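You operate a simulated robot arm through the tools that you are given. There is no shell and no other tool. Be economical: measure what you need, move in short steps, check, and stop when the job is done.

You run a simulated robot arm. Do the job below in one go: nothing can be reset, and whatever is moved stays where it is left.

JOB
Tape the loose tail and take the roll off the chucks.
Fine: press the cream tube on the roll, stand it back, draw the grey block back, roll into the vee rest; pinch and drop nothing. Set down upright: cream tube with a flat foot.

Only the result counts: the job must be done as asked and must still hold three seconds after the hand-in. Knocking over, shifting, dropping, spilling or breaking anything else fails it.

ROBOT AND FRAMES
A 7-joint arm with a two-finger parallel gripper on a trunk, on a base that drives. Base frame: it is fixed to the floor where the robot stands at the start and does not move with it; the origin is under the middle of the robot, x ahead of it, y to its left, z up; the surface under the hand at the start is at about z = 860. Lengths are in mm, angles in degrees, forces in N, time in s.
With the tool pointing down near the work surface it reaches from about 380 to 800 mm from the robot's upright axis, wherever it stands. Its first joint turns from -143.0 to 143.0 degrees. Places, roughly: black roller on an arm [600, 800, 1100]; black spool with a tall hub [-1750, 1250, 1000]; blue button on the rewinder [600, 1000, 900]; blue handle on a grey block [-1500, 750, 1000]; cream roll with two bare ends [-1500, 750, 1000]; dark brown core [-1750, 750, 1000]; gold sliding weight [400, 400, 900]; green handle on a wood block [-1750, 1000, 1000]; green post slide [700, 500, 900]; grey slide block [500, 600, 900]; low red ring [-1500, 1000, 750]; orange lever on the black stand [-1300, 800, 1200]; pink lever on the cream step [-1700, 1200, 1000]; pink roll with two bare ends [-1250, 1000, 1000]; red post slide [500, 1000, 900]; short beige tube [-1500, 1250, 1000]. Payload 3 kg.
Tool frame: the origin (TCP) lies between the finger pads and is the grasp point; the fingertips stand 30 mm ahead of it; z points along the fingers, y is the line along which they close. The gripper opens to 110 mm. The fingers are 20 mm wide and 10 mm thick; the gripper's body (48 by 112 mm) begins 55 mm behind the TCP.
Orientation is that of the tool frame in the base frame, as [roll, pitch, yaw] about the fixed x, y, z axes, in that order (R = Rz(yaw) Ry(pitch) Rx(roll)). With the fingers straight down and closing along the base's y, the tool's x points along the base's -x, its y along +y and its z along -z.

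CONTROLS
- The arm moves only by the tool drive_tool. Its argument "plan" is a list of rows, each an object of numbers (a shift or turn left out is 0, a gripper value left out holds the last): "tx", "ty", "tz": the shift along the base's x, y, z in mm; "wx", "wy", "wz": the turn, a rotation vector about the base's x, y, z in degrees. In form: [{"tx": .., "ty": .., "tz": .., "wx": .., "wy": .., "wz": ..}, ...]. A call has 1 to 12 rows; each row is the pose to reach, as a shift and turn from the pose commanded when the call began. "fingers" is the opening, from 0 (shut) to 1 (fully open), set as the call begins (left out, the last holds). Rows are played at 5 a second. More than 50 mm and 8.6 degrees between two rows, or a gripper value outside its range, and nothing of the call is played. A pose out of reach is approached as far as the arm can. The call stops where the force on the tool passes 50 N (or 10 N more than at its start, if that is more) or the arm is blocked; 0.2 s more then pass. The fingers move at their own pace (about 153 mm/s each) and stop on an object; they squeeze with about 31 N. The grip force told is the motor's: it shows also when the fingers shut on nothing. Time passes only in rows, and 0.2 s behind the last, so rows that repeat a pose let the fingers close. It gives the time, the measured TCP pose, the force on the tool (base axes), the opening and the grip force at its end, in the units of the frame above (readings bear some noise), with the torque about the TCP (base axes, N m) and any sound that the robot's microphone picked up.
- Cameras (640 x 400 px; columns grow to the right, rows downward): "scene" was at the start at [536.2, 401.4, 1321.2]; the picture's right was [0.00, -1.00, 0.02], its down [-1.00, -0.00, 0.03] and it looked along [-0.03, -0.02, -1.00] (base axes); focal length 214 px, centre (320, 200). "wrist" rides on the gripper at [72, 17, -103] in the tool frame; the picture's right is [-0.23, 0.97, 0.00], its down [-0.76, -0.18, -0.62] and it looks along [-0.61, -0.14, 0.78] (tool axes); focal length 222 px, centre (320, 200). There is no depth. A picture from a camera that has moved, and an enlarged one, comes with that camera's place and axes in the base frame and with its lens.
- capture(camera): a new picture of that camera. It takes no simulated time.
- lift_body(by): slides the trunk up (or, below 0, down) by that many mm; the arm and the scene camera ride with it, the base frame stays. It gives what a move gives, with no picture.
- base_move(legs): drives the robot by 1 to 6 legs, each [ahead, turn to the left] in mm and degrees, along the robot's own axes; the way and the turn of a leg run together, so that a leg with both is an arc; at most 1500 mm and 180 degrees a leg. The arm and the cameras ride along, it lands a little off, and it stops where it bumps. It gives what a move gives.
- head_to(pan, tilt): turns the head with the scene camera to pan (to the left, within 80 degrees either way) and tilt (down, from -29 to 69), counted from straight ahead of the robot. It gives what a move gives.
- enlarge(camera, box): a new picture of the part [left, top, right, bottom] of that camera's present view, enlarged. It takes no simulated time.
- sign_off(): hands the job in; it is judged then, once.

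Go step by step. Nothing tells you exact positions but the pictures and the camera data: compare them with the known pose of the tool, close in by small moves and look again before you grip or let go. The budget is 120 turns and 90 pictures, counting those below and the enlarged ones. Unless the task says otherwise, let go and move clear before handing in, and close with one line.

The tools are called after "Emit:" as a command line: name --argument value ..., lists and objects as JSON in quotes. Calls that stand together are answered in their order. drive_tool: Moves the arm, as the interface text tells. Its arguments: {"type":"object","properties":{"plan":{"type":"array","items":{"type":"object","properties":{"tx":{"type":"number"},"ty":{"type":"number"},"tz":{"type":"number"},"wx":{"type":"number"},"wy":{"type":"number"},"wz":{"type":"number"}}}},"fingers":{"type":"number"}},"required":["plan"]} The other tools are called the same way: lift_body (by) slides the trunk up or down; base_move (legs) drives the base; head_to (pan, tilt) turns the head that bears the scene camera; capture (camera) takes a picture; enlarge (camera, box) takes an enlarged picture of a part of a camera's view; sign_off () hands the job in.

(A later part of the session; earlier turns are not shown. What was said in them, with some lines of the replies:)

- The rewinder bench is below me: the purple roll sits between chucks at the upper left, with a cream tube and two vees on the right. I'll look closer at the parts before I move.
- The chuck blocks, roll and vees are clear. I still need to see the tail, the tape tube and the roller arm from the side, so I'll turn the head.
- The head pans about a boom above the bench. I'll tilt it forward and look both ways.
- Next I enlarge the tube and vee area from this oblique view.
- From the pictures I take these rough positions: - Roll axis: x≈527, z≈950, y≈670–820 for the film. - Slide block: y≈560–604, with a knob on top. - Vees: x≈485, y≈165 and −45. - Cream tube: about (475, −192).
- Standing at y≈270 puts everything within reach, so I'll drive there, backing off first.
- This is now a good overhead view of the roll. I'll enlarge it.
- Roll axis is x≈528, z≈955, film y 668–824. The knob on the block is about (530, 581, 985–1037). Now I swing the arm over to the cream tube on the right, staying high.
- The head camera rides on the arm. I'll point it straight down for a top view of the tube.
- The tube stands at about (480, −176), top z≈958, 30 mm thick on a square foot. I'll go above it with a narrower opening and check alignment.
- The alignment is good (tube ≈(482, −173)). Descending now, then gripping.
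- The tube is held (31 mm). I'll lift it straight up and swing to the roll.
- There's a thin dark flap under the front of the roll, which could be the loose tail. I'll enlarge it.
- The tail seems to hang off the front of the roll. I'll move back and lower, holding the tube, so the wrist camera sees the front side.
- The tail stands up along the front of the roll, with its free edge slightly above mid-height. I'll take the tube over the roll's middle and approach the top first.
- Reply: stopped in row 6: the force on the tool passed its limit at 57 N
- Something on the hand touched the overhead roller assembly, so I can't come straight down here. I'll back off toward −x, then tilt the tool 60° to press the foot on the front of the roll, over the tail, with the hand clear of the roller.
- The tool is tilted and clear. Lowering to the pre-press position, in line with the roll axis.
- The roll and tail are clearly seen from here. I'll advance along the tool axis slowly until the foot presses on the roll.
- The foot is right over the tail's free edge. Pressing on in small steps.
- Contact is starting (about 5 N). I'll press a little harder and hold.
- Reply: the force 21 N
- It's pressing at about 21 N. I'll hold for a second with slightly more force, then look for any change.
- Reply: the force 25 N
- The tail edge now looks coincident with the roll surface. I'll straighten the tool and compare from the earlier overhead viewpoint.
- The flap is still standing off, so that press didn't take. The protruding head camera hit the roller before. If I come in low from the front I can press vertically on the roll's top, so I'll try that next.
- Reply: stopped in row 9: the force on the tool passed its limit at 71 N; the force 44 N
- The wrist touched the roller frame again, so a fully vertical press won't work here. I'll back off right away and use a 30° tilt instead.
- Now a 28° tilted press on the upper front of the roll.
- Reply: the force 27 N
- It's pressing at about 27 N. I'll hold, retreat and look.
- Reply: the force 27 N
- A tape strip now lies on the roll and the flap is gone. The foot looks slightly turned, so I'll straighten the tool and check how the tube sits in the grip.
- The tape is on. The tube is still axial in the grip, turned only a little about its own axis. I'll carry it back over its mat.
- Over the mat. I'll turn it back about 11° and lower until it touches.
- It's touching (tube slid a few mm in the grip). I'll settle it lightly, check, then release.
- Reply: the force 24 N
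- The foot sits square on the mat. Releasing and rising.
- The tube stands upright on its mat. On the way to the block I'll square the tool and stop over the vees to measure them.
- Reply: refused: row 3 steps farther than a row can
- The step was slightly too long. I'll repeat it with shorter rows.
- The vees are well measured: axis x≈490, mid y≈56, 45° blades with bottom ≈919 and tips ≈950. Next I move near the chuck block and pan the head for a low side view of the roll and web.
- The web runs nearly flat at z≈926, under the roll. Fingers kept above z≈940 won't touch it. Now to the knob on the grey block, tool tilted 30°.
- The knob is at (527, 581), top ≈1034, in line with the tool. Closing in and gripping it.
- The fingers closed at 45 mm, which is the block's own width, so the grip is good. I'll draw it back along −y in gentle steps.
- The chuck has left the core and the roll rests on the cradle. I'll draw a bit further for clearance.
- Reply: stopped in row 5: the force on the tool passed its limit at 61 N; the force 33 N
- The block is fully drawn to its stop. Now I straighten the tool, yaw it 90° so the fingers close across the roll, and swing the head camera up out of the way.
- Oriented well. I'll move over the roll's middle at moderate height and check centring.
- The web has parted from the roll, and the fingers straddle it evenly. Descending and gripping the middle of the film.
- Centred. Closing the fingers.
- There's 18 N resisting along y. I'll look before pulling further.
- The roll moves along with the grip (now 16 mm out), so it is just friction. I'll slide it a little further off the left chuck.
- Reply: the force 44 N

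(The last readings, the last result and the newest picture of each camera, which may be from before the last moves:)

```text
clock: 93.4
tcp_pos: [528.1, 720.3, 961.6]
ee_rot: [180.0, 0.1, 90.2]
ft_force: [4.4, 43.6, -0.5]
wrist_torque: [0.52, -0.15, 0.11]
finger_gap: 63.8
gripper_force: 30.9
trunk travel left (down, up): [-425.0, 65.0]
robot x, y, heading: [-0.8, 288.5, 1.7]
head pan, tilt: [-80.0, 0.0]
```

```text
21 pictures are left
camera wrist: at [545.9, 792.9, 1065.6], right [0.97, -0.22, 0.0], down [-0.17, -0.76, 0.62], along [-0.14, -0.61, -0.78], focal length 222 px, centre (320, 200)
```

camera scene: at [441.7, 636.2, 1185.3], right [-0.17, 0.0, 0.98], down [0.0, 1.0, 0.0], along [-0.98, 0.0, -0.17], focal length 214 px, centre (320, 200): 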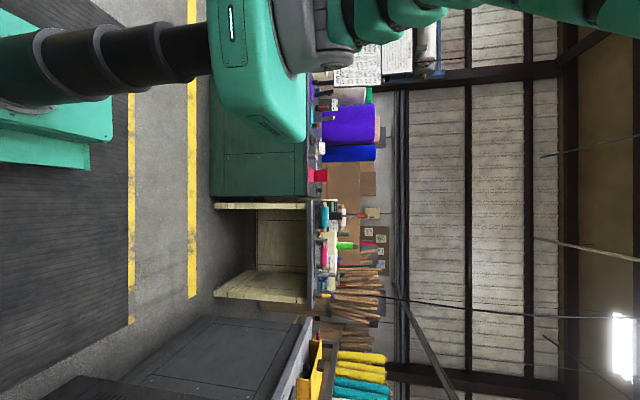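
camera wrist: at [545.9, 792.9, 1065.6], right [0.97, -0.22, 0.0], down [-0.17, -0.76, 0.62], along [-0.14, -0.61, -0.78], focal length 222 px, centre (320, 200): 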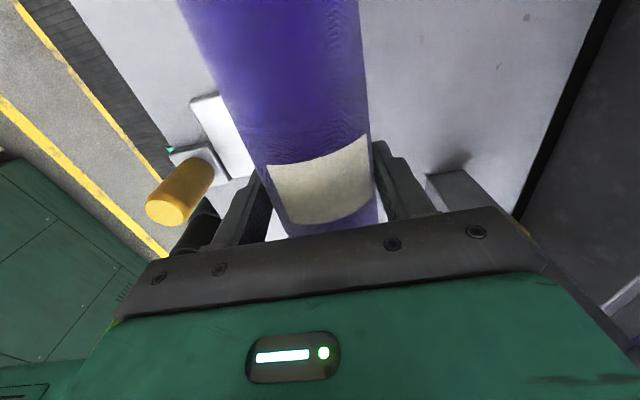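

It's now stopped against something, probably the right cradle's end plate, and slipped in the grip. I'll regrip at the roll's centre and lift instead.

Emit:
drive_tool --plan '[{"ty": 3}, {"ty": 3}]' --fingers 0.8

Emit:
drive_tool --plan '[{"ty": 4}, {"ty": 8}, {"ty": 8}]'

Emit:
head_to --pan -45 --tilt -29

Emit:
capture --camera "scene"

Emit:
capture --camera "wrist"

```text
clock: 94.0
tcp_pos: [528.3, 718.5, 961.8]
ee_rot: [-179.9, 0.2, 90.2]
ft_force: [0.7, 0.6, -0.1]
wrist_torque: [0.0, 0.01, -0.02]
finger_gap: 88.0
gripper_force: 0.0
trunk travel left (down, up): [-425.0, 65.0]
robot x, y, heading: [-7.0, 289.5, 1.7]
head pan, tilt: [-80.0, 0.0]
```

```text
clock: 94.8
tcp_pos: [528.0, 726.5, 964.7]
ee_rot: [-179.9, 0.0, 90.1]
ft_force: [0.8, -0.6, 0.2]
wrist_torque: [0.0, 0.0, -0.01]
finger_gap: 88.1
gripper_force: 0.1
trunk travel left (down, up): [-425.0, 65.0]
robot x, y, heading: [-4.7, 284.1, 1.5]
head pan, tilt: [-80.0, 0.0]
```

```text
clock: 95.8
tcp_pos: [528.8, 727.4, 961.9]
ee_rot: [-179.9, 0.2, 90.0]
ft_force: [-0.5, -0.2, 0.4]
wrist_torque: [-0.02, -0.02, 0.0]
finger_gap: 87.9
gripper_force: 0.1
trunk travel left (down, up): [-425.0, 65.0]
robot x, y, heading: [-0.2, 290.1, 1.6]
head pan, tilt: [-45.0, -28.6]
```

```text
20 pictures are left
camera scene: at [481.3, 576.3, 1045.0], right [-0.71, 0.0, 0.71], down [-0.34, 0.88, -0.34], along [-0.62, -0.48, -0.62], focal length 214 px, centre (320, 200)
```

scene: 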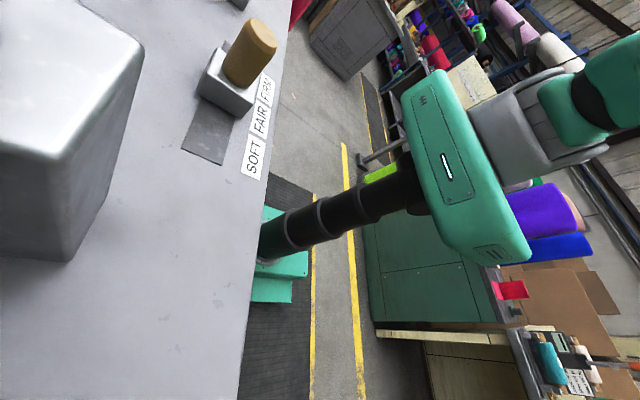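

```text
19 pictures are left
camera wrist: at [546.4, 799.8, 1066.8], right [0.97, -0.22, 0.0], down [-0.18, -0.76, 0.62], along [-0.14, -0.61, -0.78], focal length 222 px, centre (320, 200)
```

wrist: 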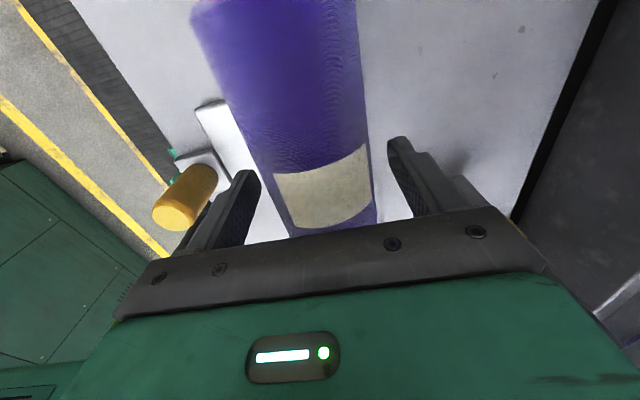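

I need about 4 mm more to be centred. I'll do that, regrip, and lift a few millimetres while watching the torque for any hang-up on the left chuck.

Emit:
head_to --pan -80 --tilt 0

Emit:
drive_tool --plan '[{"ty": 4, "tz": -2}, {"ty": 4, "tz": -2}]'

Emit:
drive_tool --plan '[{"tz": 0}, {"tz": 0}, {"tz": 0}]' --fingers 0

Emit:
drive_tool --plan '[{"tz": 1.5}, {"tz": 3}, {"tz": 4.5}]'

```text
clock: 96.9
tcp_pos: [528.6, 725.9, 964.0]
ee_rot: [-179.9, 0.1, 90.2]
ft_force: [0.4, 0.7, 0.3]
wrist_torque: [0.02, -0.02, 0.0]
finger_gap: 87.9
gripper_force: 0.0
trunk travel left (down, up): [-425.0, 65.0]
robot x, y, heading: [-0.3, 286.2, 1.3]
head pan, tilt: [-80.0, 0.0]
```

```text
clock: 97.5
tcp_pos: [528.2, 731.5, 961.6]
ee_rot: [180.0, 0.1, 90.2]
ft_force: [0.0, -0.5, 0.2]
wrist_torque: [-0.02, 0.0, 0.02]
finger_gap: 87.8
gripper_force: 0.1
trunk travel left (down, up): [-425.0, 65.0]
robot x, y, heading: [-1.7, 290.1, 1.6]
head pan, tilt: [-80.0, 0.0]
```

```text
clock: 98.3
tcp_pos: [528.5, 730.7, 961.0]
ee_rot: [180.0, 0.0, 90.2]
ft_force: [-5.2, 0.1, 0.1]
wrist_torque: [0.02, 0.13, 0.04]
finger_gap: 63.4
gripper_force: 31.5
trunk travel left (down, up): [-425.0, 65.0]
robot x, y, heading: [1.8, 288.9, 1.6]
head pan, tilt: [-80.0, 0.0]
```

```text
clock: 99.1
tcp_pos: [528.9, 731.6, 965.2]
ee_rot: [180.0, 0.2, 90.1]
ft_force: [0.2, -0.4, -1.7]
wrist_torque: [0.03, 0.01, 0.0]
finger_gap: 63.4
gripper_force: 31.0
trunk travel left (down, up): [-425.0, 65.0]
robot x, y, heading: [1.3, 288.0, 1.5]
head pan, tilt: [-80.0, 0.0]
```

The roll lifts freely with no hang-up (≈1.7 N). Raising it and carrying it toward the vees.

Emit:
drive_tool --plan '[{"tz": 20}, {"tz": 50}, {"tz": 80}, {"tz": 100, "tx": -20}, {"tz": 110, "tx": -50}, {"tz": 120, "tx": -85}, {"tz": 130, "tx": -88, "ty": -40}, {"tz": 130, "tx": -88, "ty": -85}, {"tz": 130, "tx": -88, "ty": -130}, {"tz": 130, "tx": -88, "ty": -175}, {"tz": 130, "tx": -88, "ty": -220}, {"tz": 130, "tx": -88, "ty": -265}]'

Emit:
drive_tool --plan '[{"ty": -45}, {"ty": -90}, {"ty": -135}, {"ty": -180}, {"ty": -225, "tx": 8}, {"ty": -270, "tx": 18}, {"ty": -315, "tx": 30}, {"ty": -355, "tx": 40}, {"ty": -390, "tx": 48}, {"ty": -409, "tx": 49}]'

Emit:
capture --camera "wrist"

```text
clock: 101.7
tcp_pos: [439.6, 466.1, 1093.9]
ee_rot: [-179.9, 0.1, 90.0]
ft_force: [-0.7, 0.4, -2.4]
wrist_torque: [-0.09, 0.0, 0.02]
finger_gap: 63.6
gripper_force: 30.7
trunk travel left (down, up): [-425.0, 65.0]
robot x, y, heading: [-3.5, 290.8, 1.4]
head pan, tilt: [-80.0, 0.0]
```

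```text
clock: 103.9
tcp_pos: [489.4, 56.7, 1094.9]
ee_rot: [-180.0, 0.1, 90.3]
ft_force: [-0.4, -0.2, -2.5]
wrist_torque: [0.02, 0.01, -0.01]
finger_gap: 63.6
gripper_force: 31.1
trunk travel left (down, up): [-425.0, 65.0]
robot x, y, heading: [2.0, 286.4, 1.4]
head pan, tilt: [-80.0, 0.0]
```

```text
18 pictures are left
camera wrist: at [507.6, 130.0, 1199.3], right [0.97, -0.22, 0.0], down [-0.17, -0.76, 0.62], along [-0.14, -0.61, -0.78], focal length 222 px, centre (320, 200)
```

wrist: 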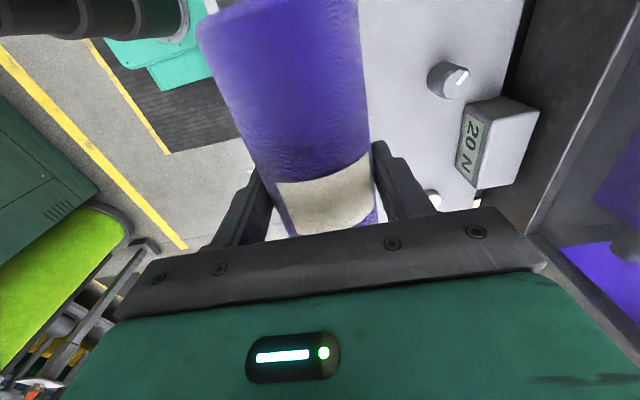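

The roll is held steady over the vees. Lowering to just above them, then checking.

Emit:
drive_tool --plan '[{"tz": -35}, {"tz": -70}, {"tz": -95}, {"tz": -110}]'

Emit:
head_to --pan 0 --tilt 0

Emit:
capture --camera "scene"

Emit:
capture --camera "wrist"

```text
clock: 104.9
tcp_pos: [491.4, 56.3, 984.8]
ee_rot: [179.9, 0.1, 90.1]
ft_force: [0.2, -0.7, -2.3]
wrist_torque: [0.0, -0.01, -0.01]
finger_gap: 63.7
gripper_force: 31.5
trunk travel left (down, up): [-425.0, 65.0]
robot x, y, heading: [-2.9, 291.3, 1.5]
head pan, tilt: [-80.0, 0.0]
```

```text
clock: 106.4
tcp_pos: [490.5, 56.7, 986.2]
ee_rot: [-180.0, 0.1, 90.1]
ft_force: [1.2, 0.0, -1.9]
wrist_torque: [-0.03, -0.02, 0.01]
finger_gap: 63.3
gripper_force: 31.2
trunk travel left (down, up): [-425.0, 65.0]
robot x, y, heading: [-3.9, 287.9, 1.1]
head pan, tilt: [0.0, 0.0]
```

```text
17 pictures are left
camera scene: at [490.7, -54.1, 1024.1], right [-1.0, 0.0, 0.0], down [0.0, 1.0, 0.0], along [0.0, 0.0, -1.0], focal length 214 px, centre (320, 200)
```

scene: 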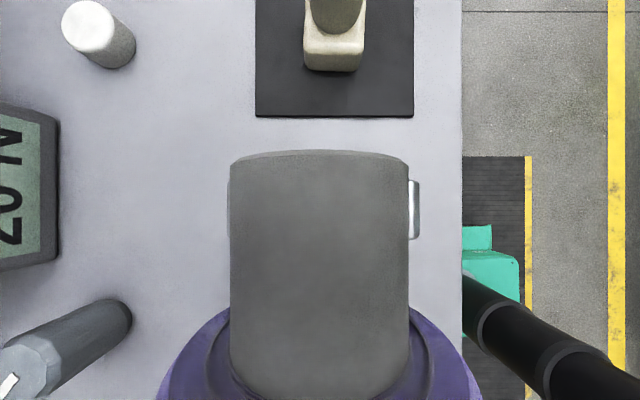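

```text
16 pictures are left
camera wrist: at [508.6, 129.2, 1088.8], right [0.97, -0.22, 0.0], down [-0.18, -0.76, 0.62], along [-0.14, -0.61, -0.78], focal length 222 px, centre (320, 200)
```

wrist: 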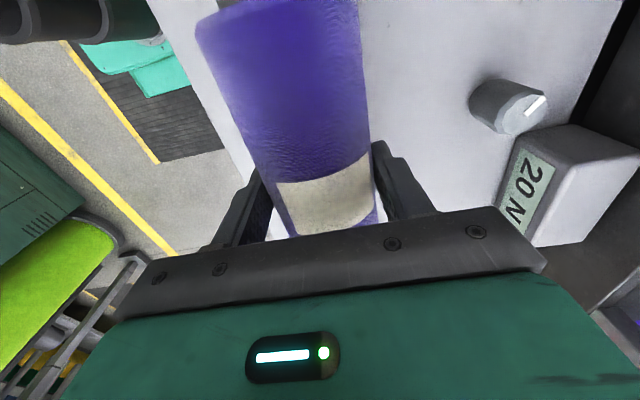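

The core lies squarely over the vee (offset about 1 mm). Lowering gently into the rest.

Emit:
drive_tool --plan '[{"tx": -1, "tz": -12}, {"tx": -1, "tz": -20}, {"tx": -1, "tz": -24}, {"tx": -1, "tz": -27}]'

```text
clock: 107.4
tcp_pos: [489.1, 57.7, 961.1]
ee_rot: [179.7, 0.3, 90.2]
ft_force: [7.9, -0.9, 37.9]
wrist_torque: [0.19, -0.15, -0.21]
finger_gap: 63.8
gripper_force: 30.8
trunk travel left (down, up): [-425.0, 65.0]
robot x, y, heading: [-0.0, 287.6, 1.5]
head pan, tilt: [0.0, 0.0]
```

It's seated and pressing a bit hard. I'll ease up 1.5 mm and look.

Emit:
drive_tool --plan '[{"tz": 1}, {"tz": 1.5}]'

Emit:
capture --camera "scene"

```text
clock: 108.0
tcp_pos: [489.0, 56.8, 960.7]
ee_rot: [179.9, 0.2, 90.2]
ft_force: [15.8, -6.6, 32.1]
wrist_torque: [-0.29, -0.34, 0.06]
finger_gap: 63.5
gripper_force: 30.9
trunk travel left (down, up): [-425.0, 65.0]
robot x, y, heading: [3.0, 291.1, 1.4]
head pan, tilt: [0.0, 0.0]
```

```text
15 pictures are left
camera scene: at [489.4, -53.2, 1000.2], right [-1.0, 0.0, 0.0], down [0.0, 1.0, 0.0], along [0.0, 0.0, -1.0], focal length 214 px, centre (320, 200)
```

scene: 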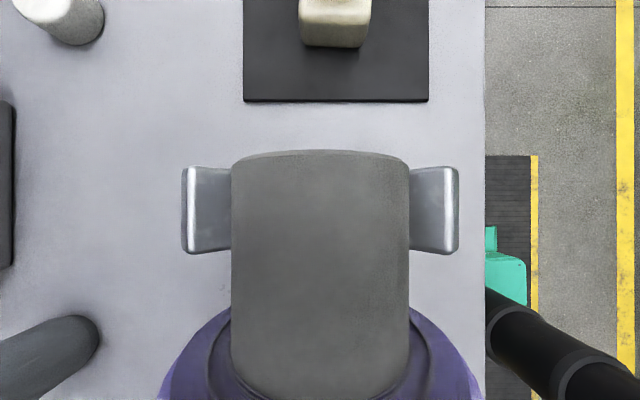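

It's seated between both blades. I'll ease the sideways and downward load slightly, then release.

Emit:
drive_tool --plan '[{"tx": 0.8, "tz": 0.8}, {"tx": 0.8, "tz": 1.2}]'

```text
clock: 108.6
tcp_pos: [489.9, 56.9, 960.4]
ee_rot: [-180.0, 0.0, 90.3]
ft_force: [13.2, -14.0, 17.0]
wrist_torque: [-0.33, -0.2, 0.23]
finger_gap: 63.9
gripper_force: 30.7
trunk travel left (down, up): [-425.0, 65.0]
robot x, y, heading: [-0.7, 287.6, 1.5]
head pan, tilt: [0.0, 0.0]
```

Emit:
drive_tool --plan '[{"tx": 0.8, "tz": 0.6}, {"tx": 0.8, "tz": 0.6}]'

Emit:
drive_tool --plan '[{"tz": 0}, {"tz": 0}, {"tz": 0}]' --fingers 0.8

Emit:
capture --camera "wrist"

```text
clock: 109.2
tcp_pos: [490.0, 59.3, 961.2]
ee_rot: [-179.8, 0.1, 90.2]
ft_force: [4.6, -1.3, 1.0]
wrist_torque: [-0.03, -0.07, -0.02]
finger_gap: 63.4
gripper_force: 30.8
trunk travel left (down, up): [-425.0, 65.0]
robot x, y, heading: [-1.3, 285.6, 1.6]
head pan, tilt: [0.0, 0.0]
```

```text
clock: 110.0
tcp_pos: [490.0, 59.5, 962.3]
ee_rot: [-179.9, 0.1, 90.2]
ft_force: [0.0, -0.2, 0.0]
wrist_torque: [0.02, 0.01, 0.02]
finger_gap: 87.8
gripper_force: 0.0
trunk travel left (down, up): [-425.0, 65.0]
robot x, y, heading: [-0.4, 287.6, 1.3]
head pan, tilt: [0.0, 0.0]
```

```text
14 pictures are left
camera wrist: at [507.7, 130.7, 1065.7], right [0.97, -0.22, 0.0], down [-0.17, -0.76, 0.62], along [-0.14, -0.61, -0.78], focal length 222 px, centre (320, 200)
```

wrist: 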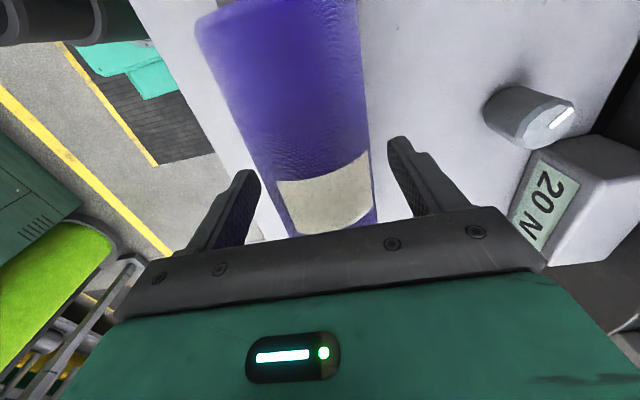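

The roll is released and stays in place. I'll rise straight up and take a final overview.

Emit:
drive_tool --plan '[{"tz": 30}, {"tz": 75}, {"tz": 120}, {"tz": 165}, {"tz": 210}, {"tz": 250}, {"tz": 290}, {"tz": 290, "tx": -50}, {"tz": 290, "tx": -75, "ty": 40}, {"tz": 290, "tx": -75, "ty": 85}, {"tz": 290, "tx": -75, "ty": 130}]'

Emit:
capture --camera "scene"

Emit:
capture --camera "wrist"

```text
clock: 112.4
tcp_pos: [412.5, 187.0, 1250.1]
ee_rot: [-180.0, 0.0, 90.1]
ft_force: [0.2, 0.8, -0.3]
wrist_torque: [0.06, 0.01, -0.02]
finger_gap: 87.8
gripper_force: 0.0
trunk travel left (down, up): [-425.0, 65.0]
robot x, y, heading: [-1.1, 284.9, 1.4]
head pan, tilt: [0.0, 0.0]
```

```text
13 pictures are left
camera scene: at [413.5, 76.9, 1289.7], right [-1.0, 0.0, 0.0], down [0.0, 1.0, 0.0], along [0.0, 0.0, -1.0], focal length 214 px, centre (320, 200)
```

scene: 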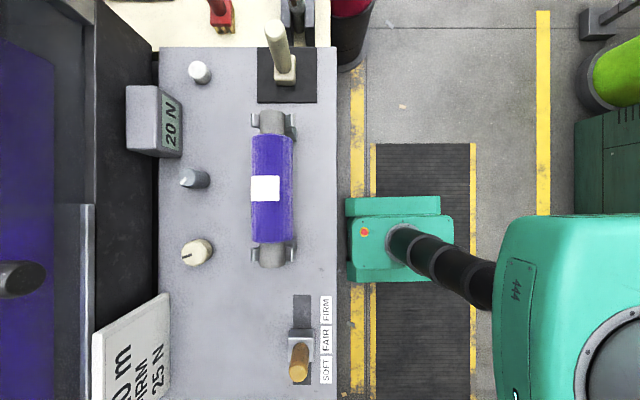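

```text
12 pictures are left
camera wrist: at [431.3, 260.3, 1354.4], right [0.97, -0.22, 0.0], down [-0.18, -0.76, 0.62], along [-0.14, -0.61, -0.78], focal length 222 px, centre (320, 200)
```

wrist: 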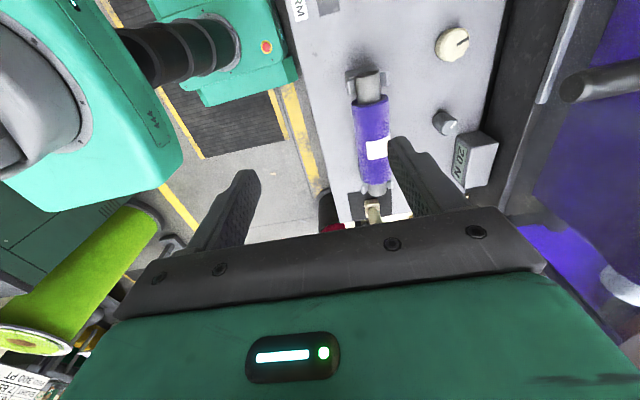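

The roll lies in both vees with the tape on it, the tube stands on its mat, the grey block is drawn back and the hand is clear. Handing in.

Emit:
sign_off

```text
The job is handed in.
```

The job is handed in: the tail is taped, the cream tube stands upright on its mat, the grey block is drawn back to its stop, and the roll lies in both vees. On the way the hand bumped the overhead roller frame twice, at up to 71 N. I saw no sign that it shifted, but I did not check it closely.
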